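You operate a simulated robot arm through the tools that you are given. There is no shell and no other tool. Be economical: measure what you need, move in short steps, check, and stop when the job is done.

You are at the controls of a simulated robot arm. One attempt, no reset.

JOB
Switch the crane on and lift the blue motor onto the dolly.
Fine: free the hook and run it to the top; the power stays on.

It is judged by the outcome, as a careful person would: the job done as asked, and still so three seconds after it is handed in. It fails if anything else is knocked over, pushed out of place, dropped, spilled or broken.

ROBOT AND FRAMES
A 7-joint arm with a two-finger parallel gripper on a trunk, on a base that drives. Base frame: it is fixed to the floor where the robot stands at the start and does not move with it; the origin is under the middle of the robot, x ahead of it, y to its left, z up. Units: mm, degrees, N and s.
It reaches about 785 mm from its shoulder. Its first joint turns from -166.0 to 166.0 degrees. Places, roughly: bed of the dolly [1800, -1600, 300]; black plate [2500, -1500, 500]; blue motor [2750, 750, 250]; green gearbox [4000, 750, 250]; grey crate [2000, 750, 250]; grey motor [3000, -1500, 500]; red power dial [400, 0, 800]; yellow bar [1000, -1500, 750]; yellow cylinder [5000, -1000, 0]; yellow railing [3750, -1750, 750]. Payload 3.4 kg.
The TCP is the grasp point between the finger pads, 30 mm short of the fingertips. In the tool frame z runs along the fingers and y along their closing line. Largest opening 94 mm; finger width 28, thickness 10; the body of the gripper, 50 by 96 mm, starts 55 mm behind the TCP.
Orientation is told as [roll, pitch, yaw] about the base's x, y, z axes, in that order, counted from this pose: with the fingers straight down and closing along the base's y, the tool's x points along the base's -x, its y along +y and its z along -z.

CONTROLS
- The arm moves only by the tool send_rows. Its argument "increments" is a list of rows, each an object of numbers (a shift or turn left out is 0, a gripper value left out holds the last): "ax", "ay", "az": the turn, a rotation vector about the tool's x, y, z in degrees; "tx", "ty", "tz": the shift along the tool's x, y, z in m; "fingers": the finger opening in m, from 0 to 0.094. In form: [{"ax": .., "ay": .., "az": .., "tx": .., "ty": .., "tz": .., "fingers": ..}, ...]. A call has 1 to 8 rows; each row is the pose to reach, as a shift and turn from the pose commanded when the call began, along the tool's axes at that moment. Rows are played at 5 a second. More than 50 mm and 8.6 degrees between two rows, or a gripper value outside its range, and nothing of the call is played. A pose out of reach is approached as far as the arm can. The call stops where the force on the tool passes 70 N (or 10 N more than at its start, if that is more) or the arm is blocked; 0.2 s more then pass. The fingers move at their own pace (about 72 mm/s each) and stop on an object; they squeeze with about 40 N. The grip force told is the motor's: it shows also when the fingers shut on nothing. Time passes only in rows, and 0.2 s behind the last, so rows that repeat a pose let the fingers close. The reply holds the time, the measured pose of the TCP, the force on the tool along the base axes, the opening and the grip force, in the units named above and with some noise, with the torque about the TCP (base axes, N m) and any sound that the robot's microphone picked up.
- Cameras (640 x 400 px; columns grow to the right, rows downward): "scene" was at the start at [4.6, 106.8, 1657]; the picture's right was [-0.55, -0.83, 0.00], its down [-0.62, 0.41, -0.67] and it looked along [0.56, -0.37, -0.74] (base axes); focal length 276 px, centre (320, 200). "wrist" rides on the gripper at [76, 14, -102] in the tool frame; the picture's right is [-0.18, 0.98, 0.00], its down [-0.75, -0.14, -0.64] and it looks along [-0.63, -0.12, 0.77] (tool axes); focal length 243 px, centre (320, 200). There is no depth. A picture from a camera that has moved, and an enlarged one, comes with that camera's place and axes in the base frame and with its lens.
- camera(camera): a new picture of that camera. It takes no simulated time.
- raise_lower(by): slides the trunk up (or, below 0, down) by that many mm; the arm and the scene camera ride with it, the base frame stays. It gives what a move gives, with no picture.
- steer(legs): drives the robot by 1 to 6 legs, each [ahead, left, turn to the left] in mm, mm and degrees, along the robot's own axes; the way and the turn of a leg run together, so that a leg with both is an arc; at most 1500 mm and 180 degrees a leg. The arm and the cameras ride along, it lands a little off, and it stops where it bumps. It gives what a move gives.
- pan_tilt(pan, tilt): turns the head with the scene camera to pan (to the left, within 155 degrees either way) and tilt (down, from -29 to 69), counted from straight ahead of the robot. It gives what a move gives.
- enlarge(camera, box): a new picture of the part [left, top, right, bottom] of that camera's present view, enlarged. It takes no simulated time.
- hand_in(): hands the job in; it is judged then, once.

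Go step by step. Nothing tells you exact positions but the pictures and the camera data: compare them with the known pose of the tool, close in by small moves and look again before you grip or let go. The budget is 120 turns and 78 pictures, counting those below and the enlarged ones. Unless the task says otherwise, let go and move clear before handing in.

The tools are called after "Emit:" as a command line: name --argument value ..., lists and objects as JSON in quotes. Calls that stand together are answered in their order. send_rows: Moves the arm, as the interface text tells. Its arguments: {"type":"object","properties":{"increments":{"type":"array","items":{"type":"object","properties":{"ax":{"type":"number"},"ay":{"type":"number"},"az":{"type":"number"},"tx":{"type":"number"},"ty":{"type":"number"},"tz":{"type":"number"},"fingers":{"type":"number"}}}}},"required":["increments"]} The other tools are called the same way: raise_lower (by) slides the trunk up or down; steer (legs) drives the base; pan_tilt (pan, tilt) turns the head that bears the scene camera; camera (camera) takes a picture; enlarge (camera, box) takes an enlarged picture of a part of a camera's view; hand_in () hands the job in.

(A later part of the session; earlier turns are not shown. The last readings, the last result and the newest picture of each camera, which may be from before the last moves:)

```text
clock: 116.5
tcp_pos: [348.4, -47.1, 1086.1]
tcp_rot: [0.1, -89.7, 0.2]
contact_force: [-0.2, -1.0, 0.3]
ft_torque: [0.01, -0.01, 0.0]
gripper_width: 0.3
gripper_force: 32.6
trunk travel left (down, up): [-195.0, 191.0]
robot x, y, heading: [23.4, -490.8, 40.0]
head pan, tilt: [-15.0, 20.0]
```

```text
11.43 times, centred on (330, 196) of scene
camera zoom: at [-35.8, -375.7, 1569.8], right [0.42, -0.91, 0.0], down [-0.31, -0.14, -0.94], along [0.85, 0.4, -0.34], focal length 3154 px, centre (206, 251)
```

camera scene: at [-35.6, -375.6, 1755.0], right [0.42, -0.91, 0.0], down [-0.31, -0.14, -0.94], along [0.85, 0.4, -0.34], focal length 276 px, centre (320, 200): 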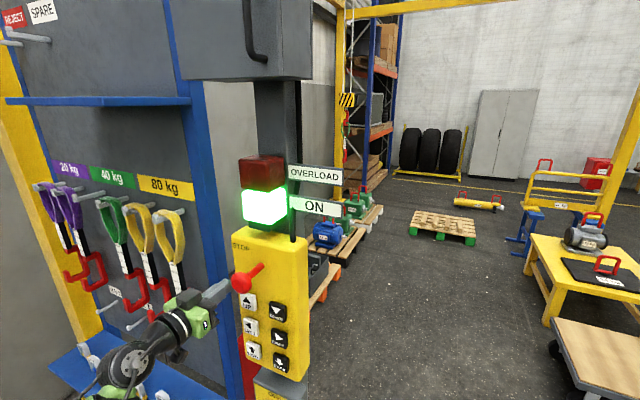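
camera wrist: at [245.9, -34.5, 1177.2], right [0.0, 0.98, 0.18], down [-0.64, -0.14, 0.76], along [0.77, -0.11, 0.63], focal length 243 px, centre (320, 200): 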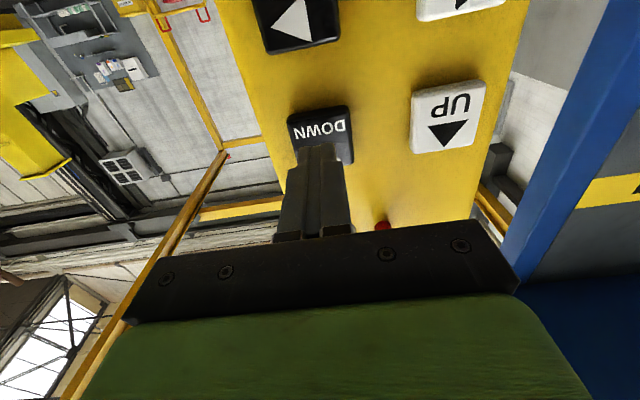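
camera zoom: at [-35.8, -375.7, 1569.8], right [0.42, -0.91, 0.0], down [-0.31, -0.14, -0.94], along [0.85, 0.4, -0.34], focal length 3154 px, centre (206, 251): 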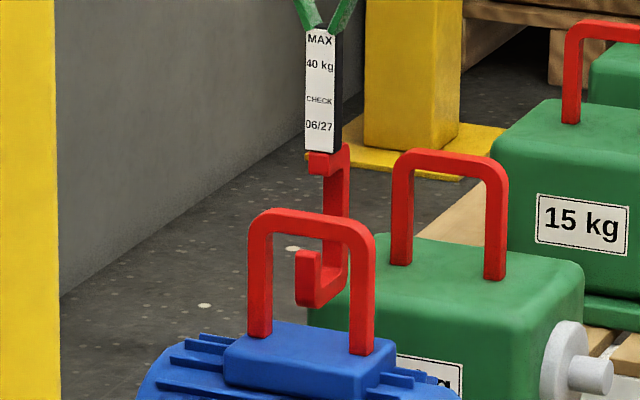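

Tip is below the bar with clearance. Another BACK of the same length should put the bar in the hook's mouth.

Emit:
send_rows --increments '[{"tz": 0.04}, {"tz": 0.054}, {"tz": 0.055}, {"tz": 0.055}, {"tz": 0.055}, {"tz": 0.055}, {"tz": 0.01}, {"tz": 0.0}]'

Emit:
send_rows --increments '[{"tz": 0}, {"tz": 0}]'

Emit:
enlarge --camera "scene" --box '[315, 178, 345, 213]'

```text
clock: 118.2
tcp_pos: [347.3, -47.8, 1087.4]
tcp_rot: [21.6, -89.8, -21.4]
contact_force: [1.0, 0.7, 0.9]
ft_torque: [-0.03, -0.04, 0.01]
gripper_width: 0.1
gripper_force: 32.9
trunk travel left (down, up): [-195.0, 191.0]
robot x, y, heading: [25.4, -491.6, 40.0]
head pan, tilt: [-15.0, 20.0]
```

```text
clock: 118.8
tcp_pos: [346.3, -46.7, 1086.7]
tcp_rot: [0.2, -89.8, 0.0]
contact_force: [-1.0, 0.1, -0.4]
ft_torque: [0.02, 0.0, 0.01]
gripper_width: 0.1
gripper_force: 33.0
trunk travel left (down, up): [-195.0, 191.0]
robot x, y, heading: [26.1, -492.5, 39.8]
head pan, tilt: [-15.0, 20.0]
```

```text
11.43 times, centred on (330, 196) of scene
camera zoom: at [-35.9, -375.7, 1569.8], right [0.42, -0.91, 0.0], down [-0.31, -0.14, -0.94], along [0.85, 0.4, -0.34], focal length 3154 px, centre (206, 251)
```

zoom: 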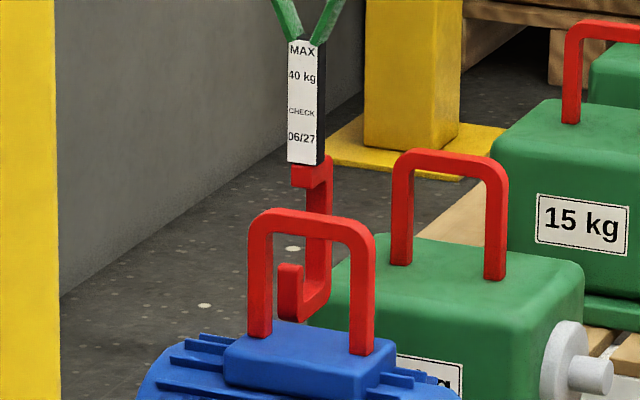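

The tip now seems at the near side and the spine at the far side of the bar. I verify with a gentle UP pulse so that the tip overlaps the bar in view.

Emit:
send_rows --increments '[{"tz": -0.01, "ty": 0.04}, {"tz": -0.01, "ty": 0.088}, {"tz": -0.01, "ty": 0.088, "tx": -0.045}, {"tz": -0.01, "ty": 0.088, "tx": -0.09}, {"tz": -0.01, "ty": 0.088, "tx": -0.13}, {"tz": 0, "ty": 0.088, "tx": -0.167}, {"tz": 0, "ty": 0.088, "tx": -0.167}]'

Emit:
send_rows --increments '[{"tz": 0.04}, {"tz": 0.057}, {"tz": 0.058}, {"tz": 0.058}, {"tz": 0.058}, {"tz": 0.01}, {"tz": 0.0}]'

Emit:
enlarge --camera "scene" --box '[315, 178, 345, 213]'

```text
clock: 120.5
tcp_pos: [346.4, 42.0, 1253.7]
tcp_rot: [-9.4, -89.7, 9.9]
contact_force: [0.3, -0.1, 0.4]
ft_torque: [0.05, 0.02, 0.0]
gripper_width: 0.1
gripper_force: 33.2
trunk travel left (down, up): [-195.0, 191.0]
robot x, y, heading: [26.0, -489.9, 40.4]
head pan, tilt: [-15.0, 20.0]
```

```text
clock: 122.0
tcp_pos: [347.9, 40.7, 1253.7]
tcp_rot: [-4.0, -89.8, 4.2]
contact_force: [-0.9, -0.4, -0.6]
ft_torque: [0.01, -0.01, -0.01]
gripper_width: 0.0
gripper_force: 33.0
trunk travel left (down, up): [-195.0, 191.0]
robot x, y, heading: [26.3, -494.5, 40.0]
head pan, tilt: [-15.0, 20.0]
```

```text
11.43 times, centred on (330, 196) of scene
camera zoom: at [-34.6, -375.1, 1569.8], right [0.42, -0.91, 0.0], down [-0.31, -0.14, -0.94], along [0.85, 0.4, -0.34], focal length 3154 px, centre (206, 251)
```

zoom: 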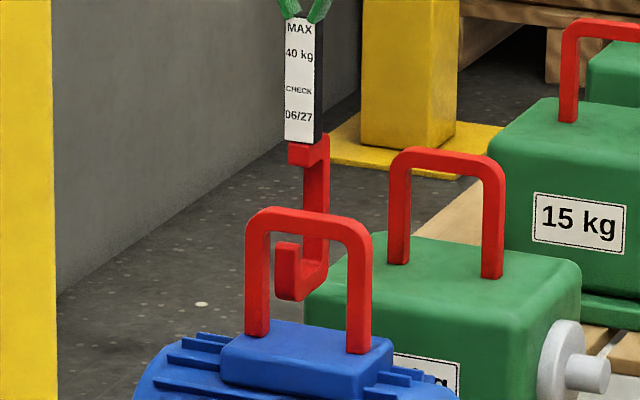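

Raised ~20 mm. One more UP pulse will show whether the tip passes in front of the bar.

Emit:
send_rows --increments '[{"tz": 0.04}, {"tz": 0.057}, {"tz": 0.058}, {"tz": 0.058}, {"tz": 0.058}, {"tz": 0.058}, {"tz": 0.01}, {"tz": 0.0}]'

Emit:
enlarge --camera "scene" --box '[315, 178, 345, 213]'

```text
clock: 123.8
tcp_pos: [350.2, 38.8, 1252.1]
tcp_rot: [2.0, -89.7, -1.9]
contact_force: [0.2, 0.9, -0.7]
ft_torque: [-0.01, -0.01, -0.05]
gripper_width: 0.0
gripper_force: 32.9
trunk travel left (down, up): [-195.0, 191.0]
robot x, y, heading: [23.4, -490.3, 40.0]
head pan, tilt: [-15.0, 20.0]
```

```text
11.43 times, centred on (330, 196) of scene
camera zoom: at [-34.7, -375.1, 1569.8], right [0.42, -0.91, 0.0], down [-0.31, -0.14, -0.94], along [0.85, 0.4, -0.34], focal length 3154 px, centre (206, 251)
```

zoom: 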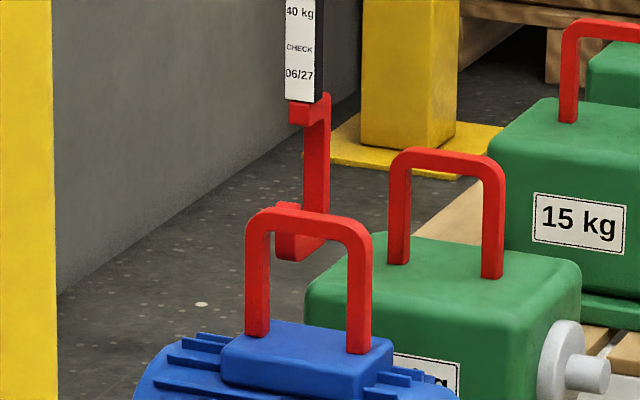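

The bar hides the tip, so the hook is still behind (+x of) the bar and slightly too far left. I use trunk parallax to get the exact gap.

Emit:
raise_lower --by -185

Emit:
enlarge --camera "scene" --box '[312, 154, 348, 196]'

Emit:
raise_lower --by 185

```text
clock: 125.9
tcp_pos: [347.8, 40.0, 1067.7]
tcp_rot: [1.4, -89.7, -1.2]
contact_force: [-0.3, -0.2, 0.0]
ft_torque: [0.0, -0.04, -0.02]
gripper_width: 0.1
gripper_force: 32.7
trunk travel left (down, up): [-10.0, 376.0]
robot x, y, heading: [22.9, -489.3, 39.8]
head pan, tilt: [-15.0, 20.0]
```

```text
9.52 times, centred on (330, 175) of scene
camera zoom: at [-35.8, -375.8, 1384.7], right [0.42, -0.91, 0.0], down [-0.31, -0.14, -0.94], along [0.85, 0.4, -0.34], focal length 2628 px, centre (225, 438)
```

zoom: 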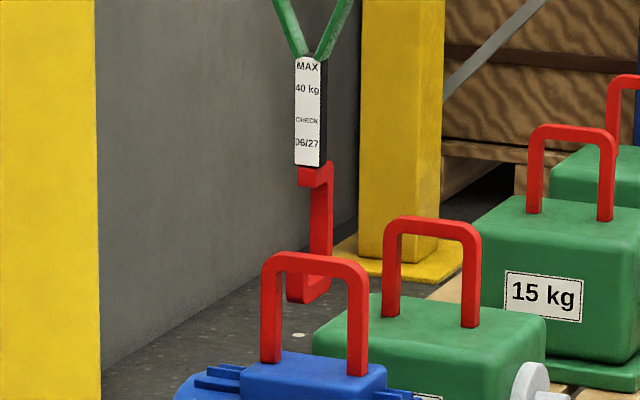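

```text
clock: 127.9
tcp_pos: [347.5, 39.5, 1251.7]
tcp_rot: [-3.3, -89.7, 3.7]
contact_force: [0.3, 0.7, -0.5]
ft_torque: [0.03, 0.02, 0.02]
gripper_width: 0.0
gripper_force: 33.1
trunk travel left (down, up): [-195.0, 191.0]
robot x, y, heading: [22.6, -491.4, 39.9]
head pan, tilt: [-15.0, 20.0]
```

Parallax says the hook is about 145 mm too far +x and ~65 mm too far left, with the right height. I pulse RIGHT (~65), then BACK (~72), then check.

Emit:
send_rows --increments '[{"tz": -0.01, "ty": -0.04}, {"tz": -0.01, "ty": -0.087}, {"tz": -0.01, "ty": -0.087, "tx": 0.045}, {"tz": 0, "ty": -0.087, "tx": 0.083}, {"tz": 0, "ty": -0.087, "tx": 0.083}]'

Emit:
send_rows --increments '[{"tz": 0.04}, {"tz": 0.055}, {"tz": 0.056}, {"tz": 0.056}, {"tz": 0.056}, {"tz": 0.056}, {"tz": 0.01}, {"tz": 0.0}]'

Emit:
send_rows --increments '[{"tx": 0.045}, {"tx": 0.083}, {"tx": 0.083}]'

Emit:
send_rows --increments '[{"tz": 0.04}, {"tz": 0.054}, {"tz": 0.055}, {"tz": 0.055}, {"tz": 0.055}, {"tz": 0.055}, {"tz": 0.055}, {"tz": 0.01}]'

Emit:
send_rows --increments '[{"tz": -0.01}, {"tz": -0.01}, {"tz": -0.01}]'

Emit:
enlarge --camera "scene" --box '[315, 178, 345, 213]'

```text
clock: 129.1
tcp_pos: [346.8, -46.8, 1169.4]
tcp_rot: [3.4, -89.7, -3.1]
contact_force: [0.6, -1.1, -0.5]
ft_torque: [0.0, -0.04, 0.0]
gripper_width: 0.1
gripper_force: 33.0
trunk travel left (down, up): [-195.0, 191.0]
robot x, y, heading: [26.0, -491.3, 39.9]
head pan, tilt: [-15.0, 20.0]
```

```text
clock: 130.9
tcp_pos: [349.4, -47.2, 1170.3]
tcp_rot: [26.3, -89.9, -26.2]
contact_force: [0.3, 0.4, 0.2]
ft_torque: [0.02, -0.02, 0.0]
gripper_width: 0.0
gripper_force: 32.7
trunk travel left (down, up): [-195.0, 191.0]
robot x, y, heading: [29.3, -493.3, 39.8]
head pan, tilt: [-15.0, 20.0]
```

```text
clock: 131.7
tcp_pos: [346.5, -46.0, 1086.5]
tcp_rot: [5.8, -89.7, -5.4]
contact_force: [-0.5, 0.6, -0.4]
ft_torque: [0.0, -0.03, 0.02]
gripper_width: 0.0
gripper_force: 33.2
trunk travel left (down, up): [-195.0, 191.0]
robot x, y, heading: [21.0, -488.6, 40.2]
head pan, tilt: [-15.0, 20.0]
```

```text
clock: 133.5
tcp_pos: [359.1, -49.9, 1089.1]
tcp_rot: [90.9, -89.8, -90.9]
contact_force: [-0.9, 0.0, 0.3]
ft_torque: [0.01, 0.0, -0.01]
gripper_width: 0.1
gripper_force: 33.0
trunk travel left (down, up): [-195.0, 191.0]
robot x, y, heading: [26.6, -492.6, 40.0]
head pan, tilt: [-15.0, 20.0]
```

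```text
clock: 134.3
tcp_pos: [346.3, -46.1, 1085.8]
tcp_rot: [1.8, -89.6, -1.5]
contact_force: [0.1, 0.1, -0.1]
ft_torque: [0.01, 0.01, 0.02]
gripper_width: 0.1
gripper_force: 33.0
trunk travel left (down, up): [-195.0, 191.0]
robot x, y, heading: [28.2, -491.2, 40.1]
head pan, tilt: [-15.0, 20.0]
```

```text
11.43 times, centred on (330, 196) of scene
camera zoom: at [-36.1, -375.7, 1569.8], right [0.42, -0.91, 0.0], down [-0.31, -0.14, -0.94], along [0.85, 0.4, -0.34], focal length 3154 px, centre (206, 251)
```

zoom: 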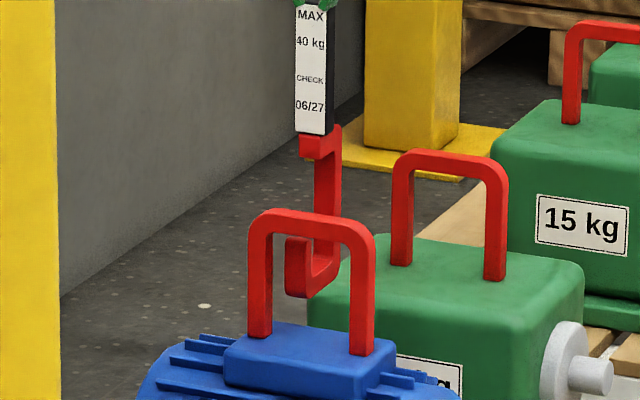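

Net shift worked (~98 back, ~53 right). Remaining by parallax: ~45 back and ~17 right. I do a short RIGHT, then BACK ~65 (contact with the light sling is harmless), then a picture.

Emit:
send_rows --increments '[{"tx": -0.045}, {"tx": -0.083}, {"tx": -0.083, "tz": 0.04}, {"tx": -0.083, "tz": 0.055}, {"tx": -0.083, "tz": 0.056}, {"tx": -0.083, "tz": 0.056}, {"tx": -0.083, "tz": 0.01}, {"tx": -0.083, "tz": 0.0}]'

Emit:
send_rows --increments '[{"tx": 0.045}, {"tx": 0.083}, {"tx": 0.083}]'

Emit:
send_rows --increments '[{"tz": 0.04}, {"tz": 0.054}, {"tz": 0.055}, {"tz": 0.055}, {"tz": 0.055}, {"tz": 0.055}, {"tz": 0.01}, {"tz": 0.0}]'

Emit:
send_rows --increments '[{"tz": 0.04}, {"tz": 0.054}, {"tz": 0.055}, {"tz": 0.055}, {"tz": 0.01}, {"tz": 0.0}, {"tz": 0.0}]'

Emit:
enlarge --camera "scene" --box '[315, 178, 345, 213]'

```text
clock: 136.1
tcp_pos: [347.8, -46.7, 1170.5]
tcp_rot: [7.9, -89.7, -7.8]
contact_force: [0.5, 0.3, 0.1]
ft_torque: [-0.02, 0.0, -0.01]
gripper_width: 0.0
gripper_force: 33.0
trunk travel left (down, up): [-195.0, 191.0]
robot x, y, heading: [25.4, -494.4, 40.0]
head pan, tilt: [-15.0, 20.0]
```

```text
clock: 136.9
tcp_pos: [346.5, -47.2, 1086.4]
tcp_rot: [1.0, -89.7, -0.8]
contact_force: [0.8, -0.6, 0.1]
ft_torque: [0.0, 0.0, -0.01]
gripper_width: 0.1
gripper_force: 33.1
trunk travel left (down, up): [-195.0, 191.0]
robot x, y, heading: [22.8, -491.8, 39.8]
head pan, tilt: [-15.0, 20.0]
```

```text
clock: 138.7
tcp_pos: [348.5, -48.5, 1087.3]
tcp_rot: [11.2, -89.7, -11.1]
contact_force: [0.5, 0.2, -0.3]
ft_torque: [0.0, -0.02, 0.01]
gripper_width: 0.2
gripper_force: 32.9
trunk travel left (down, up): [-195.0, 191.0]
robot x, y, heading: [24.8, -491.0, 39.9]
head pan, tilt: [-15.0, 20.0]
```

```text
clock: 140.3
tcp_pos: [347.4, -47.4, 1086.2]
tcp_rot: [3.4, -89.7, -3.1]
contact_force: [0.8, 0.5, 0.1]
ft_torque: [0.02, 0.0, -0.02]
gripper_width: 0.0
gripper_force: 32.4
trunk travel left (down, up): [-195.0, 191.0]
robot x, y, heading: [26.0, -494.2, 40.1]
head pan, tilt: [-15.0, 20.0]
```

```text
11.43 times, centred on (330, 196) of scene
camera zoom: at [-35.8, -375.8, 1569.8], right [0.42, -0.91, 0.0], down [-0.31, -0.14, -0.94], along [0.85, 0.4, -0.34], focal length 3154 px, centre (206, 251)
```

zoom: 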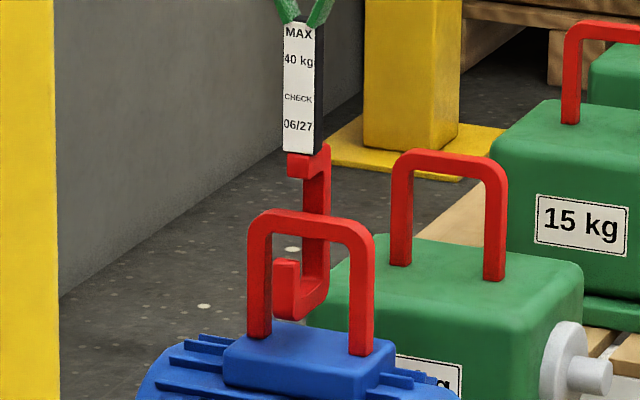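

Now the tip sits clearly below the bar and ~65 mm further back. I go to UP and lift ~80 mm to take the load, then look.

Emit:
send_rows --increments '[{"tz": -0.01, "ty": 0.04}, {"tz": -0.01, "ty": 0.088}, {"tz": -0.01, "ty": 0.088, "tx": -0.045}, {"tz": -0.01, "ty": 0.088, "tx": -0.09}, {"tz": -0.01, "ty": 0.088, "tx": -0.13}, {"tz": 0, "ty": 0.088, "tx": -0.167}, {"tz": 0, "ty": 0.088, "tx": -0.167}]'

Emit:
send_rows --increments '[{"tz": 0.04}, {"tz": 0.057}, {"tz": 0.058}, {"tz": 0.058}, {"tz": 0.058}, {"tz": 0.058}, {"tz": 0.058}, {"tz": 0.01}]'

Emit:
send_rows --increments '[{"tz": -0.01}, {"tz": -0.01}]'

Emit:
enlarge --camera "scene" --box '[310, 170, 350, 220]'

```text
clock: 141.9
tcp_pos: [348.0, 41.8, 1253.2]
tcp_rot: [-8.3, -89.6, 8.6]
contact_force: [-0.1, -0.4, 0.2]
ft_torque: [0.01, -0.01, 0.02]
gripper_width: 0.0
gripper_force: 32.8
trunk travel left (down, up): [-195.0, 191.0]
robot x, y, heading: [23.7, -489.3, 39.8]
head pan, tilt: [-15.0, 20.0]
```

```text
clock: 143.7
tcp_pos: [361.0, 38.5, 1256.4]
tcp_rot: [54.9, -90.0, -54.9]
contact_force: [-0.2, 0.4, -0.2]
ft_torque: [-0.02, 0.05, -0.02]
gripper_width: 0.0
gripper_force: 33.2
trunk travel left (down, up): [-195.0, 191.0]
robot x, y, heading: [26.8, -491.7, 39.9]
head pan, tilt: [-15.0, 20.0]
```

```text
clock: 144.3
tcp_pos: [348.5, 41.3, 1252.8]
tcp_rot: [1.7, -89.7, -1.4]
contact_force: [0.9, -0.1, -0.4]
ft_torque: [0.0, -0.03, -0.02]
gripper_width: 0.0
gripper_force: 32.9
trunk travel left (down, up): [-195.0, 191.0]
robot x, y, heading: [26.4, -493.4, 40.1]
head pan, tilt: [-15.0, 20.0]
```

```text
8.00 times, centred on (330, 195) of scene
camera zoom: at [-35.3, -375.5, 1569.8], right [0.42, -0.91, 0.0], down [-0.31, -0.14, -0.94], along [0.85, 0.4, -0.34], focal length 2208 px, centre (240, 240)
```

zoom: 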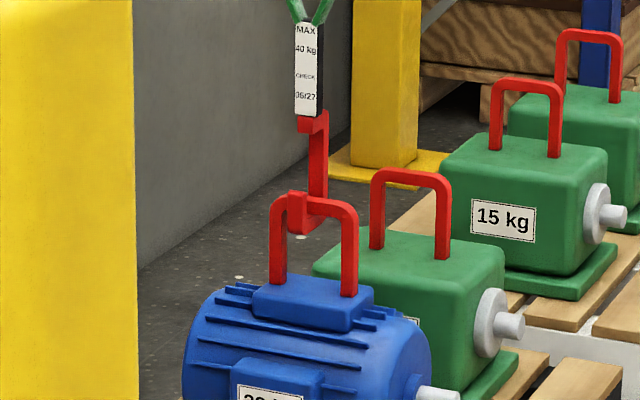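

The tip is now in front of the bar and the motor is ~20 mm off the pallet: hooked. I raise it roughly 450 mm.

Emit:
send_rows --increments '[{"tz": 0.04}, {"tz": 0.057}, {"tz": 0.058}, {"tz": 0.058}, {"tz": 0.058}, {"tz": 0.058}, {"tz": 0.058}, {"tz": 0.058}]'

Emit:
send_rows --increments '[{"tz": 0}, {"tz": 0}, {"tz": 0}, {"tz": 0}, {"tz": 0}, {"tz": -0.04}, {"tz": -0.058}, {"tz": -0.058}]'

Emit:
camera --camera "scene"

```text
clock: 146.1
tcp_pos: [393.9, 42.7, 1255.0]
tcp_rot: [-57.2, -90.0, 57.7]
contact_force: [-43.0, -5.6, -16.7]
ft_torque: [-0.06, 0.48, -0.2]
gripper_width: 0.0
gripper_force: 33.1
trunk travel left (down, up): [-195.0, 191.0]
robot x, y, heading: [24.9, -494.5, 40.2]
head pan, tilt: [-15.0, 20.0]
```

```text
clock: 147.9
tcp_pos: [348.9, 41.3, 1254.1]
tcp_rot: [7.5, -89.7, -7.3]
contact_force: [-0.1, -0.2, 0.4]
ft_torque: [0.0, -0.01, -0.04]
gripper_width: 0.0
gripper_force: 33.1
trunk travel left (down, up): [-195.0, 191.0]
robot x, y, heading: [27.8, -488.9, 40.2]
head pan, tilt: [-15.0, 20.0]
```

```text
5 pictures are left
camera scene: at [-35.3, -375.9, 1569.8], right [0.42, -0.91, 0.0], down [-0.31, -0.14, -0.94], along [0.85, 0.4, -0.34], focal length 276 px, centre (320, 200)
```

scene: 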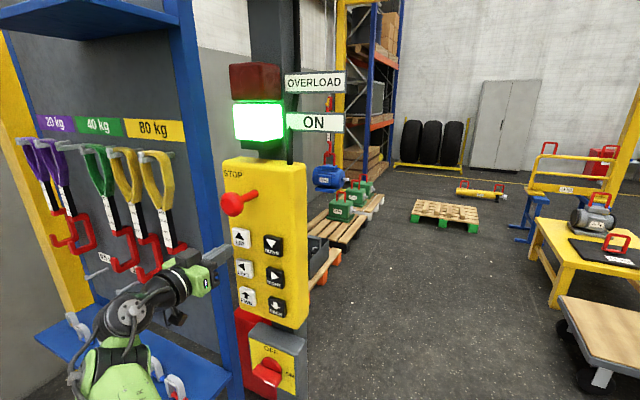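

Motor is lifted ~480 mm, level, and no overload shows. Now BACK about 850 mm (clear over the crate), in two held calls.

Emit:
send_rows --increments '[{"tx": 0.045, "tz": -0.01}, {"tx": 0.09, "tz": -0.01}, {"tx": 0.13, "tz": -0.01}, {"tx": 0.167, "tz": -0.01}, {"tx": 0.167, "ty": -0.045, "tz": -0.01}, {"tx": 0.167, "ty": -0.088}, {"tx": 0.167, "ty": -0.088}]'

Emit:
send_rows --increments '[{"tz": 0.04}, {"tz": 0.054}, {"tz": 0.055}, {"tz": 0.055}, {"tz": 0.055}, {"tz": 0.055}, {"tz": 0.055}, {"tz": 0.055}]'

Emit:
send_rows --increments '[{"tz": 0}, {"tz": 0}, {"tz": 0}, {"tz": 0}, {"tz": 0}, {"tz": 0}, {"tz": 0}, {"tz": -0.045}]'

Emit:
send_rows --increments '[{"tz": -0.01}, {"tz": -0.01}, {"tz": -0.01}, {"tz": -0.01}]'

Emit:
camera --camera "scene"

```text
clock: 149.5
tcp_pos: [346.5, -46.4, 1086.0]
tcp_rot: [4.7, -89.6, -4.3]
contact_force: [0.4, -0.9, -0.8]
ft_torque: [-0.01, -0.03, 0.04]
gripper_width: 0.1
gripper_force: 32.7
trunk travel left (down, up): [-195.0, 191.0]
robot x, y, heading: [26.0, -492.4, 40.1]
head pan, tilt: [-15.0, 20.0]
```

```text
clock: 151.3
tcp_pos: [394.2, -45.6, 1085.2]
tcp_rot: [-10.1, -89.7, 10.5]
contact_force: [-44.9, -7.8, -13.6]
ft_torque: [-0.05, 0.3, -0.29]
gripper_width: 0.0
gripper_force: 33.8
trunk travel left (down, up): [-195.0, 191.0]
robot x, y, heading: [24.7, -490.5, 39.9]
head pan, tilt: [-15.0, 20.0]
```

```text
clock: 153.1
tcp_pos: [359.9, -47.2, 1088.6]
tcp_rot: [94.8, -89.8, -94.7]
contact_force: [-0.1, 0.3, 0.0]
ft_torque: [-0.01, -0.01, 0.03]
gripper_width: 0.0
gripper_force: 33.0
trunk travel left (down, up): [-195.0, 191.0]
robot x, y, heading: [25.3, -491.5, 39.7]
head pan, tilt: [-15.0, 20.0]
```

```text
clock: 154.1
tcp_pos: [347.8, -45.4, 1086.4]
tcp_rot: [-1.0, -89.7, 1.1]
contact_force: [0.1, 0.1, 0.5]
ft_torque: [0.02, 0.03, 0.01]
gripper_width: 0.1
gripper_force: 32.5
trunk travel left (down, up): [-195.0, 191.0]
robot x, y, heading: [23.2, -491.9, 40.1]
head pan, tilt: [-15.0, 20.0]
```

```text
4 pictures are left
camera scene: at [-35.8, -375.6, 1569.8], right [0.42, -0.91, 0.0], down [-0.31, -0.14, -0.94], along [0.85, 0.4, -0.34], focal length 276 px, centre (320, 200)
```

scene: 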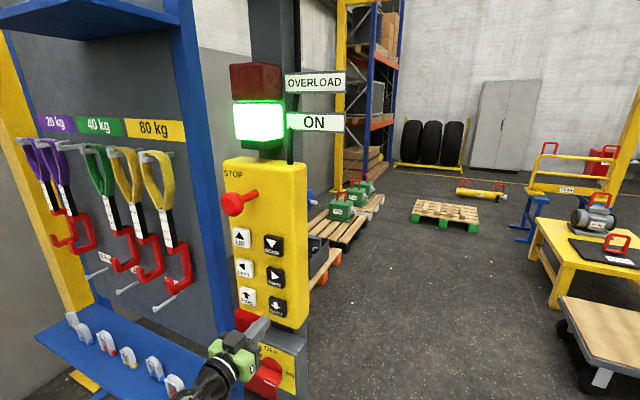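

The motor's shaft end peeks out beside the panel at x≈1880, matching my timing model. Now RIGHT for roughly 1900 mm, and turn the head toward the dolly.

Emit:
send_rows --increments '[{"tx": -0.045}, {"tx": -0.083}, {"tx": -0.083}]'

Emit:
send_rows --increments '[{"tz": 0.04}, {"tz": 0.054}, {"tz": 0.055}, {"tz": 0.055}, {"tz": 0.055}, {"tz": 0.055}, {"tz": 0.055}, {"tz": 0.055}]'

Emit:
send_rows --increments '[{"tz": 0}, {"tz": 0}, {"tz": 0}, {"tz": 0}, {"tz": 0}, {"tz": 0}, {"tz": 0}, {"tz": 0}]'

Emit:
send_rows --increments '[{"tz": 0}, {"tz": 0}, {"tz": 0}, {"tz": 0}, {"tz": 0}, {"tz": 0}, {"tz": -0.045}]'

Emit:
pan_tilt --pan -65 --tilt 20

Emit:
camera --camera "scene"

```text
clock: 154.9
tcp_pos: [347.1, -48.2, 1170.2]
tcp_rot: [-1.8, -89.7, 2.1]
contact_force: [0.2, -1.2, -0.1]
ft_torque: [-0.02, 0.0, 0.0]
gripper_width: 0.0
gripper_force: 33.1
trunk travel left (down, up): [-195.0, 191.0]
robot x, y, heading: [26.2, -492.4, 40.1]
head pan, tilt: [-15.0, 20.0]
```

```text
clock: 156.7
tcp_pos: [393.4, -45.4, 1169.6]
tcp_rot: [-4.0, -89.7, 4.4]
contact_force: [-42.4, -8.9, -15.5]
ft_torque: [-0.03, 0.36, -0.26]
gripper_width: 0.0
gripper_force: 33.2
trunk travel left (down, up): [-195.0, 191.0]
robot x, y, heading: [24.2, -490.9, 40.2]
head pan, tilt: [-15.0, 20.0]
```

```text
clock: 158.5
tcp_pos: [394.6, -45.0, 1171.3]
tcp_rot: [-2.3, -90.0, 2.8]
contact_force: [-41.9, -5.0, -11.0]
ft_torque: [-0.01, 0.3, -0.18]
gripper_width: 0.1
gripper_force: 33.0
trunk travel left (down, up): [-195.0, 191.0]
robot x, y, heading: [21.8, -496.0, 39.9]
head pan, tilt: [-15.0, 20.0]
```

```text
clock: 160.1
tcp_pos: [357.5, -48.1, 1171.8]
tcp_rot: [71.3, -89.9, -71.4]
contact_force: [-0.9, -0.7, -0.3]
ft_torque: [-0.01, 0.0, 0.0]
gripper_width: 0.0
gripper_force: 32.7
trunk travel left (down, up): [-195.0, 191.0]
robot x, y, heading: [25.1, -494.4, 39.8]
head pan, tilt: [-15.0, 20.0]
```

```text
clock: 161.3
tcp_pos: [357.1, -44.9, 1168.9]
tcp_rot: [-1.4, -89.7, 1.7]
contact_force: [0.3, 0.7, 0.4]
ft_torque: [0.02, 0.02, -0.01]
gripper_width: 0.0
gripper_force: 32.8
trunk travel left (down, up): [-195.0, 191.0]
robot x, y, heading: [20.7, -489.5, 39.9]
head pan, tilt: [-65.0, 20.0]
```

```text
3 pictures are left
camera scene: at [-35.8, -454.3, 1569.8], right [-0.42, -0.91, 0.0], down [-0.31, 0.14, -0.94], along [0.85, -0.4, -0.34], focal length 276 px, centre (320, 200)
```

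scene: 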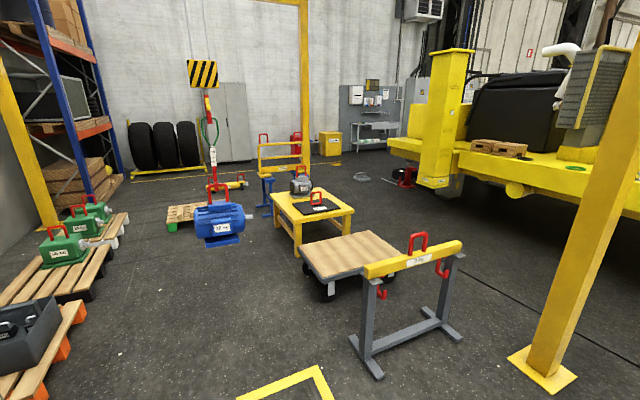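

Motor hangs at about (1900,-600), bed centre ≈(1780,-1640). I go RIGHT ~1000 mm more and BACK ~100 mm.

Emit:
send_rows --increments '[{"tz": 0.03}, {"tz": 0.044}, {"tz": 0.045}, {"tz": 0.045}, {"tz": 0.045}, {"tz": 0.045}, {"tz": 0.045}, {"tz": 0.045}]'

Emit:
send_rows --increments '[{"tz": 0}, {"tz": 0}, {"tz": 0}, {"tz": 0}, {"tz": 0}, {"tz": 0}, {"tz": 0}, {"tz": 0}]'

Emit:
send_rows --increments '[{"tz": 0}, {"tz": -0.045}, {"tz": -0.055}, {"tz": -0.055, "tx": 0.045}, {"tz": -0.055, "tx": 0.083}, {"tz": -0.055, "tx": 0.083}]'

Emit:
send_rows --increments '[{"tz": 0.04}, {"tz": 0.054}, {"tz": 0.055}, {"tz": 0.055}, {"tz": 0.055}, {"tz": 0.055}, {"tz": 0.055}, {"tz": 0.01}]'

Emit:
send_rows --increments '[{"tz": -0.01}, {"tz": -0.01, "tx": -0.045}, {"tz": -0.01, "tx": -0.09}, {"tz": -0.01, "tx": -0.13}, {"tz": -0.01, "tx": -0.167}, {"tz": -0.01, "tx": -0.167}]'

Emit:
enlarge --camera "scene" --box '[250, 60, 470, 320]'

```text
clock: 163.1
tcp_pos: [394.4, -45.4, 1170.7]
tcp_rot: [-7.2, -89.8, 7.8]
contact_force: [-40.8, -7.6, -15.8]
ft_torque: [-0.02, 0.37, -0.26]
gripper_width: 0.2
gripper_force: 32.8
trunk travel left (down, up): [-195.0, 191.0]
robot x, y, heading: [25.4, -490.9, 39.7]
head pan, tilt: [-65.0, 20.0]
```

```text
clock: 164.9
tcp_pos: [393.3, -44.1, 1170.9]
tcp_rot: [-1.6, -89.9, 2.2]
contact_force: [-39.0, -3.3, -10.6]
ft_torque: [0.03, 0.3, -0.13]
gripper_width: 0.1
gripper_force: 33.2
trunk travel left (down, up): [-195.0, 191.0]
robot x, y, heading: [28.2, -488.8, 39.8]
head pan, tilt: [-65.0, 20.0]
```

```text
clock: 166.3
tcp_pos: [347.7, -46.8, 1086.2]
tcp_rot: [4.4, -89.7, -4.2]
contact_force: [-0.6, -0.1, -0.1]
ft_torque: [0.01, 0.02, 0.03]
gripper_width: 0.0
gripper_force: 33.2
trunk travel left (down, up): [-195.0, 191.0]
robot x, y, heading: [23.7, -486.8, 39.9]
head pan, tilt: [-65.0, 20.0]
```

```text
clock: 168.1
tcp_pos: [358.9, -49.0, 1088.6]
tcp_rot: [100.6, -89.8, -100.6]
contact_force: [0.0, 0.6, -0.7]
ft_torque: [-0.01, 0.04, 0.03]
gripper_width: 0.0
gripper_force: 33.0
trunk travel left (down, up): [-195.0, 191.0]
robot x, y, heading: [26.1, -490.6, 39.8]
head pan, tilt: [-65.0, 20.0]
```

```text
clock: 169.5
tcp_pos: [347.6, -46.1, 1253.8]
tcp_rot: [0.1, -89.6, 0.3]
contact_force: [0.1, -0.5, -1.0]
ft_torque: [0.01, 0.03, 0.01]
gripper_width: 0.0
gripper_force: 33.3
trunk travel left (down, up): [-195.0, 191.0]
robot x, y, heading: [25.9, -493.7, 40.0]
head pan, tilt: [-65.0, 20.0]
```

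```text
1.54 times, centred on (360, 190) of scene
camera zoom: at [-35.8, -454.2, 1569.8], right [-0.42, -0.91, 0.0], down [-0.31, 0.14, -0.94], along [0.85, -0.4, -0.34], focal length 424 px, centre (258, 215)
```

zoom: 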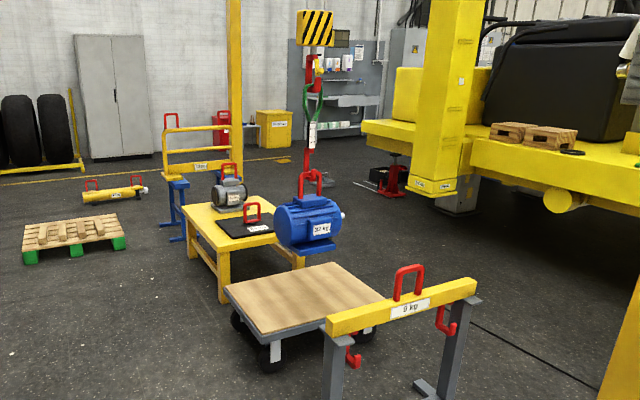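

The motor hangs centred over the bed at about (1805,-1630), ~300 mm above it. I lower ~195 mm first, then in small pulses for a soft landing.

Emit:
send_rows --increments '[{"tz": 0.04}, {"tz": 0.053}, {"tz": 0.055}, {"tz": 0.055}, {"tz": 0.055}, {"tz": 0.055}, {"tz": 0.055}, {"tz": 0.055}]'

Emit:
send_rows --increments '[{"tz": -0.045}, {"tz": -0.055}, {"tz": -0.055}, {"tz": -0.055}]'

Emit:
send_rows --increments '[{"tz": 0.04}, {"tz": 0.053}, {"tz": 0.054}, {"tz": 0.054}, {"tz": 0.054}, {"tz": 0.054}, {"tz": 0.01}, {"tz": 0.0}]'

Emit:
send_rows --increments '[{"tz": 0.04}, {"tz": 0.053}, {"tz": 0.054}, {"tz": 0.054}, {"tz": 0.054}, {"tz": 0.01}, {"tz": 0.0}]'

Emit:
send_rows --increments '[{"tz": 0.04}, {"tz": 0.053}, {"tz": 0.054}, {"tz": 0.054}, {"tz": 0.054}, {"tz": 0.01}, {"tz": 0.0}]'

Emit:
send_rows --increments '[{"tz": 0.04}, {"tz": 0.053}, {"tz": 0.054}, {"tz": 0.054}, {"tz": 0.054}, {"tz": 0.01}, {"tz": 0.0}]'

Emit:
enlarge --camera "scene" --box '[315, 150, 435, 270]'

```text
clock: 171.3
tcp_pos: [394.2, -45.6, 1254.4]
tcp_rot: [-11.1, -89.8, 11.5]
contact_force: [-42.3, -5.6, -17.4]
ft_torque: [0.01, 0.38, -0.24]
gripper_width: 0.0
gripper_force: 33.1
trunk travel left (down, up): [-195.0, 191.0]
robot x, y, heading: [25.2, -489.9, 39.8]
head pan, tilt: [-65.0, 20.0]
```

```text
clock: 172.3
tcp_pos: [348.5, -46.7, 1253.2]
tcp_rot: [2.6, -89.7, -2.3]
contact_force: [-0.1, 0.0, 0.6]
ft_torque: [0.0, 0.02, 0.02]
gripper_width: 0.2
gripper_force: 32.9
trunk travel left (down, up): [-195.0, 191.0]
robot x, y, heading: [23.7, -491.0, 39.9]
head pan, tilt: [-65.0, 20.0]
```

```text
clock: 174.1
tcp_pos: [349.0, -46.0, 1255.9]
tcp_rot: [17.4, -89.8, -17.2]
contact_force: [-0.1, -0.3, 0.3]
ft_torque: [0.01, 0.0, 0.0]
gripper_width: 0.0
gripper_force: 33.1
trunk travel left (down, up): [-195.0, 191.0]
robot x, y, heading: [24.0, -491.9, 40.0]
head pan, tilt: [-65.0, 20.0]
```

```text
clock: 175.7
tcp_pos: [349.1, -47.6, 1252.4]
tcp_rot: [12.0, -89.8, -11.8]
contact_force: [-0.5, 0.4, 1.0]
ft_torque: [0.02, -0.01, -0.03]
gripper_width: 0.0
gripper_force: 32.8
trunk travel left (down, up): [-195.0, 191.0]
robot x, y, heading: [21.3, -491.7, 39.7]
head pan, tilt: [-65.0, 20.0]
```

```text
clock: 177.3
tcp_pos: [348.9, -46.4, 1254.0]
tcp_rot: [10.2, -89.7, -10.0]
contact_force: [1.0, 0.1, -0.5]
ft_torque: [0.0, 0.0, 0.01]
gripper_width: 0.3
gripper_force: 32.7
trunk travel left (down, up): [-195.0, 191.0]
robot x, y, heading: [26.1, -491.4, 39.9]
head pan, tilt: [-65.0, 20.0]
```

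```text
clock: 178.9
tcp_pos: [349.5, -46.3, 1254.0]
tcp_rot: [7.3, -89.8, -7.2]
contact_force: [0.8, -0.1, -0.4]
ft_torque: [-0.01, 0.03, 0.01]
gripper_width: 0.0
gripper_force: 32.8
trunk travel left (down, up): [-195.0, 191.0]
robot x, y, heading: [26.1, -491.9, 39.7]
head pan, tilt: [-65.0, 20.0]
```

```text
3.33 times, centred on (375, 210) of scene
camera zoom: at [-35.2, -454.1, 1569.9], right [-0.42, -0.91, 0.0], down [-0.31, 0.14, -0.94], along [0.85, -0.4, -0.34], focal length 920 px, centre (137, 167)
```

zoom: 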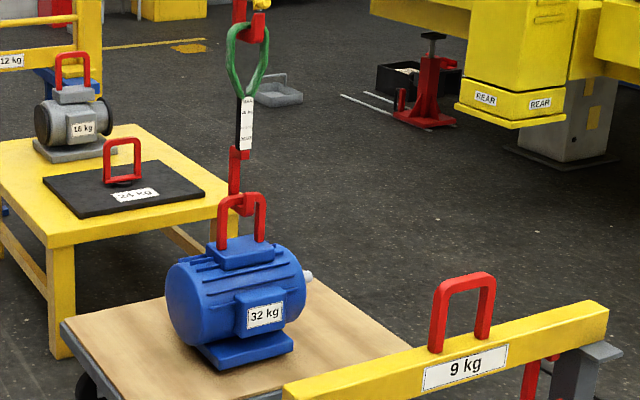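

The motor is practically on the bed with the hook still seated. I lower ~60 mm more for slack, then pulse FWD ~130 mm to slip the hook out.

Emit:
send_rows --increments '[{"tz": 0.04}, {"tz": 0.053}, {"tz": 0.054}, {"tz": 0.054}, {"tz": 0.054}, {"tz": 0.01}, {"tz": 0.0}]'

Emit:
send_rows --increments '[{"tz": 0.04}, {"tz": 0.053}, {"tz": 0.054}, {"tz": 0.054}, {"tz": 0.054}, {"tz": 0.01}, {"tz": 0.0}]'

Emit:
send_rows --increments '[{"tz": 0.04}, {"tz": 0.053}, {"tz": 0.054}, {"tz": 0.054}, {"tz": 0.01}, {"tz": 0.0}]'

Emit:
send_rows --increments '[{"tx": 0.045, "tz": -0.01}, {"tx": 0.09, "tz": -0.01}, {"tx": 0.13, "tz": -0.01}, {"tx": 0.167, "tz": -0.01}, {"tx": 0.167, "ty": 0.045, "tz": -0.01}, {"tx": 0.167, "ty": 0.087}, {"tx": 0.167, "ty": 0.087, "tz": 0.02}]'

Emit:
send_rows --increments '[{"tz": 0.035}, {"tz": 0.037}, {"tz": 0.037}, {"tz": 0.037}, {"tz": 0.037}, {"tz": 0.037}, {"tz": 0.037}, {"tz": -0.01}]'

Emit:
send_rows --increments '[{"tz": -0.01}, {"tz": -0.01}, {"tz": -0.01}, {"tz": -0.01}]'

Emit:
enlarge --camera "scene" --box '[325, 160, 405, 240]'

```text
clock: 180.5
tcp_pos: [350.2, -47.8, 1253.6]
tcp_rot: [5.9, -89.6, -5.8]
contact_force: [-0.3, 0.3, -0.6]
ft_torque: [0.01, 0.05, -0.05]
gripper_width: 0.0
gripper_force: 32.9
trunk travel left (down, up): [-195.0, 191.0]
robot x, y, heading: [26.5, -492.3, 39.9]
head pan, tilt: [-65.0, 20.0]
```

```text
clock: 182.1
tcp_pos: [349.1, -46.9, 1254.0]
tcp_rot: [8.4, -89.7, -8.4]
contact_force: [0.4, 0.3, 0.2]
ft_torque: [-0.01, -0.01, 0.01]
gripper_width: 0.0
gripper_force: 33.0
trunk travel left (down, up): [-195.0, 191.0]
robot x, y, heading: [25.1, -496.0, 39.8]
head pan, tilt: [-65.0, 20.0]
```

```text
clock: 183.5
tcp_pos: [349.4, -47.0, 1253.6]
tcp_rot: [5.0, -89.7, -4.8]
contact_force: [-0.1, 0.2, -0.2]
ft_torque: [0.0, -0.02, 0.0]
gripper_width: 0.2
gripper_force: 33.4
trunk travel left (down, up): [-195.0, 191.0]
robot x, y, heading: [25.7, -490.9, 39.9]
head pan, tilt: [-65.0, 20.0]
```

```text
clock: 185.1
tcp_pos: [366.7, 40.7, 1084.6]
tcp_rot: [-13.7, -89.6, 13.9]
contact_force: [0.8, 1.1, -0.3]
ft_torque: [0.0, -0.01, 0.01]
gripper_width: 0.0
gripper_force: 33.2
trunk travel left (down, up): [-195.0, 191.0]
robot x, y, heading: [27.0, -494.1, 39.7]
head pan, tilt: [-65.0, 20.0]
```

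```text
clock: 186.9
tcp_pos: [358.8, 38.8, 1087.6]
tcp_rot: [88.0, -90.0, -88.0]
contact_force: [-0.4, -0.2, 0.1]
ft_torque: [0.0, 0.0, -0.02]
gripper_width: 0.0
gripper_force: 33.3
trunk travel left (down, up): [-195.0, 191.0]
robot x, y, heading: [23.7, -488.9, 40.1]
head pan, tilt: [-65.0, 20.0]
```

```text
clock: 187.9
tcp_pos: [346.4, 40.2, 1086.3]
tcp_rot: [-0.8, -89.7, 0.9]
contact_force: [-0.5, -0.1, 0.2]
ft_torque: [0.01, -0.03, 0.0]
gripper_width: 0.0
gripper_force: 32.7
trunk travel left (down, up): [-195.0, 191.0]
robot x, y, heading: [27.8, -493.4, 40.0]
head pan, tilt: [-65.0, 20.0]
```

```text
5.00 times, centred on (365, 200) of scene
camera zoom: at [-35.8, -454.3, 1569.8], right [-0.42, -0.91, 0.0], down [-0.31, 0.14, -0.94], along [0.85, -0.4, -0.34], focal length 1380 px, centre (95, 200)
```

zoom: 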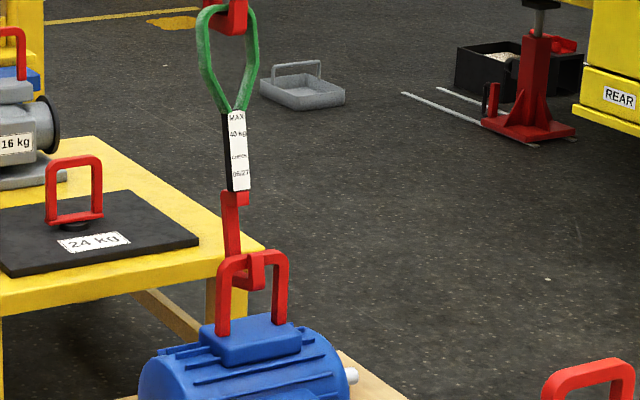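

The hook is caught: about 35 mm of slack, the tip still overlaps the bar and the sling leans. I have no pictures left, so I return BACK by the same pulse, lower ~33 mm more (hook near the motor's top plate), then FWD again.

Emit:
send_rows --increments '[{"tz": -0.005, "ty": -0.045}, {"tz": -0.005, "ty": -0.087}, {"ty": -0.087}, {"tz": 0.02, "ty": -0.087}]'

Emit:
send_rows --increments '[{"tz": 0.034}, {"tz": 0.035}, {"tz": 0.036}, {"tz": 0.036}, {"tz": 0.036}, {"tz": 0.036}, {"tz": 0.036}, {"tz": -0.01}]'

Emit:
send_rows --increments '[{"tz": -0.01}, {"tz": -0.01, "tx": -0.045}, {"tz": -0.01, "tx": -0.09}, {"tz": -0.01, "tx": -0.13}, {"tz": -0.01, "tx": -0.167}, {"tz": -0.01, "tx": -0.167}, {"tz": -0.01, "tx": -0.167}]'

Emit:
send_rows --increments '[{"tz": 0.04}, {"tz": 0.053}, {"tz": 0.054}, {"tz": 0.054}, {"tz": 0.054}, {"tz": 0.01}, {"tz": 0.0}]'

Emit:
send_rows --increments '[{"tz": 0.04}, {"tz": 0.053}, {"tz": 0.054}, {"tz": 0.054}, {"tz": 0.01}, {"tz": 0.0}, {"tz": 0.0}]'

```text
clock: 188.9
tcp_pos: [368.2, -46.8, 1086.2]
tcp_rot: [9.1, -89.7, -8.8]
contact_force: [0.6, -0.4, 0.7]
ft_torque: [-0.06, -0.01, -0.04]
gripper_width: 0.0
gripper_force: 33.8
trunk travel left (down, up): [-195.0, 191.0]
robot x, y, heading: [26.6, -492.3, 39.8]
head pan, tilt: [-65.0, 20.0]
```

```text
clock: 190.7
tcp_pos: [359.6, -48.3, 1089.1]
tcp_rot: [80.6, -89.9, -80.7]
contact_force: [-0.6, -0.5, -1.2]
ft_torque: [0.0, 0.01, 0.05]
gripper_width: 0.0
gripper_force: 33.3
trunk travel left (down, up): [-195.0, 191.0]
robot x, y, heading: [26.7, -488.1, 40.0]
head pan, tilt: [-65.0, 20.0]
```

```text
clock: 192.3
tcp_pos: [346.5, -48.5, 1254.0]
tcp_rot: [0.1, -89.7, 0.2]
contact_force: [-0.6, 0.0, -1.3]
ft_torque: [0.02, 0.01, 0.0]
gripper_width: 0.1
gripper_force: 33.3
trunk travel left (down, up): [-195.0, 191.0]
robot x, y, heading: [24.2, -490.6, 40.0]
head pan, tilt: [-65.0, 20.0]
```

```text
clock: 193.9
tcp_pos: [349.2, -47.8, 1254.4]
tcp_rot: [12.1, -89.7, -12.0]
contact_force: [0.6, 0.3, -0.5]
ft_torque: [0.0, 0.0, 0.0]
gripper_width: 0.2
gripper_force: 32.8
trunk travel left (down, up): [-195.0, 191.0]
robot x, y, heading: [26.9, -489.6, 39.8]
head pan, tilt: [-65.0, 20.0]
```

```text
clock: 195.5
tcp_pos: [347.5, -46.5, 1254.2]
tcp_rot: [8.1, -89.7, -7.9]
contact_force: [0.2, 0.2, 1.3]
ft_torque: [0.01, 0.0, 0.01]
gripper_width: 0.1
gripper_force: 33.5
trunk travel left (down, up): [-195.0, 191.0]
robot x, y, heading: [26.8, -489.1, 40.0]
head pan, tilt: [-65.0, 20.0]
```

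Now FWD again to slip the hook out, in two pulses with a pause; I'll also try whether a picture is still allowed.

Emit:
send_rows --increments '[{"tx": 0.045, "tz": -0.01}, {"tx": 0.09, "tz": -0.01}, {"tx": 0.13, "tz": -0.01}, {"tx": 0.167, "tz": -0.01}, {"tx": 0.167, "ty": 0.045, "tz": -0.01}, {"tx": 0.167, "ty": 0.087}, {"tx": 0.167, "ty": 0.087, "tz": 0.02}]'

Emit:
send_rows --increments '[{"tz": 0.035}, {"tz": 0.037}, {"tz": 0.037}, {"tz": 0.037}, {"tz": 0.037}, {"tz": 0.037}, {"tz": 0.037}, {"tz": -0.01}]'

Emit:
send_rows --increments '[{"tz": -0.01}, {"tz": -0.01}, {"tz": -0.01}, {"tz": -0.01}, {"tz": -0.01}]'

Emit:
enlarge --camera "scene" --box '[325, 160, 405, 240]'

```text
clock: 197.1
tcp_pos: [365.8, 40.0, 1085.0]
tcp_rot: [-14.9, -89.6, 15.2]
contact_force: [0.4, -0.3, 0.1]
ft_torque: [0.02, -0.02, -0.01]
gripper_width: 0.0
gripper_force: 33.4
trunk travel left (down, up): [-195.0, 191.0]
robot x, y, heading: [31.2, -497.3, 39.8]
head pan, tilt: [-65.0, 20.0]
```

```text
clock: 198.9
tcp_pos: [358.3, 37.3, 1087.8]
tcp_rot: [84.5, -89.9, -84.6]
contact_force: [-0.2, 0.1, -0.3]
ft_torque: [-0.01, 0.03, 0.02]
gripper_width: 0.0
gripper_force: 32.9
trunk travel left (down, up): [-195.0, 191.0]
robot x, y, heading: [29.1, -492.4, 39.9]
head pan, tilt: [-65.0, 20.0]
```

```text
clock: 200.1
tcp_pos: [344.5, 40.5, 1085.8]
tcp_rot: [-1.5, -89.7, 1.9]
contact_force: [-0.9, -0.5, -0.4]
ft_torque: [0.02, -0.01, -0.01]
gripper_width: 0.1
gripper_force: 32.9
trunk travel left (down, up): [-195.0, 191.0]
robot x, y, heading: [24.3, -492.0, 39.8]
head pan, tilt: [-65.0, 20.0]
```

```text
refused: no pictures are left
```

No pictures remain, so I make it robust: a small extra DOWN with the hook offset (it frees the tip even if still caught), then a further FWD and a settling pause.

Emit:
send_rows --increments '[{"tz": -0.005, "ty": -0.045}, {"tz": -0.005, "ty": -0.087}, {"tz": -0.005, "ty": -0.087, "tx": -0.045}, {"tz": -0.005, "ty": -0.087, "tx": -0.09}, {"tz": 0, "ty": -0.087, "tx": -0.13}, {"tz": 0.002, "ty": -0.087, "tx": -0.168}, {"tz": 0.002, "ty": -0.087, "tx": -0.168}]'

Emit:
send_rows --increments '[{"tz": 0.04}, {"tz": 0.053}, {"tz": 0.054}, {"tz": 0.054}, {"tz": 0.054}, {"tz": 0.01}, {"tz": 0.0}]'

Emit:
send_rows --increments '[{"tz": 0}, {"tz": 0}, {"tz": 0}, {"tz": 0}, {"tz": 0}, {"tz": 0}, {"tz": 0}, {"tz": 0}]'

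Emit:
send_rows --increments '[{"tx": 0.045, "tz": -0.005}, {"tx": 0.09, "tz": -0.005}, {"tx": 0.13, "tz": -0.005}, {"tx": 0.168, "tz": -0.005}, {"tx": 0.168, "ty": 0.045}, {"tx": 0.168, "ty": 0.087}, {"tx": 0.168, "ty": 0.087, "tz": 0.0}]'

Emit:
send_rows --increments '[{"tz": 0.04}, {"tz": 0.055}, {"tz": 0.057}, {"tz": 0.057}, {"tz": 0.057}, {"tz": 0.057}, {"tz": 0.01}, {"tz": 0.0}]'

Emit:
send_rows --increments '[{"tz": -0.005, "tx": -0.045}, {"tz": -0.005, "tx": -0.09}, {"tz": -0.005, "tx": -0.13}, {"tz": 0, "tx": -0.167}, {"tz": 0, "tx": -0.167}, {"tz": 0, "tx": -0.167}, {"tz": 0, "tx": -0.167}, {"tz": 0, "tx": -0.167}]'

Emit:
send_rows --increments '[{"tz": 0}, {"tz": 0}, {"tz": 0}, {"tz": 0}, {"tz": 0}, {"tz": 0}, {"tz": 0}, {"tz": 0}]'

Emit:
send_rows --increments '[{"tz": 0}, {"tz": 0}, {"tz": 0}, {"tz": 0}, {"tz": 0}, {"tz": 0}, {"tz": 0}, {"tz": 0}]'

```text
clock: 201.7
tcp_pos: [349.6, -45.0, 1254.3]
tcp_rot: [-1.9, -89.6, 2.1]
contact_force: [0.3, -0.4, -0.1]
ft_torque: [0.01, 0.03, 0.02]
gripper_width: 0.0
gripper_force: 32.6
trunk travel left (down, up): [-195.0, 191.0]
robot x, y, heading: [23.1, -491.1, 39.9]
head pan, tilt: [-65.0, 20.0]
```

```text
clock: 203.3
tcp_pos: [351.8, -47.3, 1254.3]
tcp_rot: [14.1, -89.7, -14.0]
contact_force: [0.9, -0.2, -0.2]
ft_torque: [-0.04, -0.01, 0.01]
gripper_width: 0.0
gripper_force: 32.8
trunk travel left (down, up): [-195.0, 191.0]
robot x, y, heading: [23.7, -493.4, 39.8]
head pan, tilt: [-65.0, 20.0]
```

```text
clock: 205.1
tcp_pos: [349.4, -46.0, 1254.7]
tcp_rot: [-0.3, -89.7, 0.5]
contact_force: [0.3, -0.4, -0.2]
ft_torque: [-0.01, 0.0, 0.01]
gripper_width: 0.0
gripper_force: 33.2
trunk travel left (down, up): [-195.0, 191.0]
robot x, y, heading: [25.2, -488.5, 40.1]
head pan, tilt: [-65.0, 20.0]
```

```text
clock: 206.7
tcp_pos: [348.4, 41.1, 1086.8]
tcp_rot: [-14.0, -89.5, 14.4]
contact_force: [0.0, -0.7, 0.3]
ft_torque: [-0.01, 0.01, 0.02]
gripper_width: 0.2
gripper_force: 32.7
trunk travel left (down, up): [-195.0, 191.0]
robot x, y, heading: [26.6, -491.3, 40.0]
head pan, tilt: [-65.0, 20.0]
```

```text
clock: 208.5
tcp_pos: [350.2, 38.5, 1085.8]
tcp_rot: [11.9, -89.9, -11.8]
contact_force: [0.8, -1.0, 0.5]
ft_torque: [-0.02, 0.01, 0.0]
gripper_width: 0.1
gripper_force: 32.5
trunk travel left (down, up): [-195.0, 191.0]
robot x, y, heading: [28.2, -492.5, 39.8]
head pan, tilt: [-65.0, 20.0]
```

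```text
clock: 210.3
tcp_pos: [349.4, 40.4, 1252.6]
tcp_rot: [-1.6, -89.8, 1.9]
contact_force: [-0.8, 0.3, 0.4]
ft_torque: [0.02, 0.03, 0.02]
gripper_width: 0.0
gripper_force: 33.3
trunk travel left (down, up): [-195.0, 191.0]
robot x, y, heading: [24.0, -492.5, 39.8]
head pan, tilt: [-65.0, 20.0]
```

```text
clock: 212.1
tcp_pos: [349.4, 40.8, 1252.0]
tcp_rot: [-1.2, -89.7, 1.4]
contact_force: [0.0, 0.3, 0.1]
ft_torque: [0.02, 0.0, -0.04]
gripper_width: 0.0
gripper_force: 33.0
trunk travel left (down, up): [-195.0, 191.0]
robot x, y, heading: [24.3, -492.0, 39.9]
head pan, tilt: [-65.0, 20.0]
```

```text
clock: 213.9
tcp_pos: [349.5, 40.3, 1253.0]
tcp_rot: [-1.1, -89.7, 1.4]
contact_force: [0.2, 0.4, -0.1]
ft_torque: [-0.01, 0.01, 0.0]
gripper_width: 0.0
gripper_force: 33.0
trunk travel left (down, up): [-195.0, 191.0]
robot x, y, heading: [25.6, -490.1, 40.0]
head pan, tilt: [-65.0, 20.0]
```

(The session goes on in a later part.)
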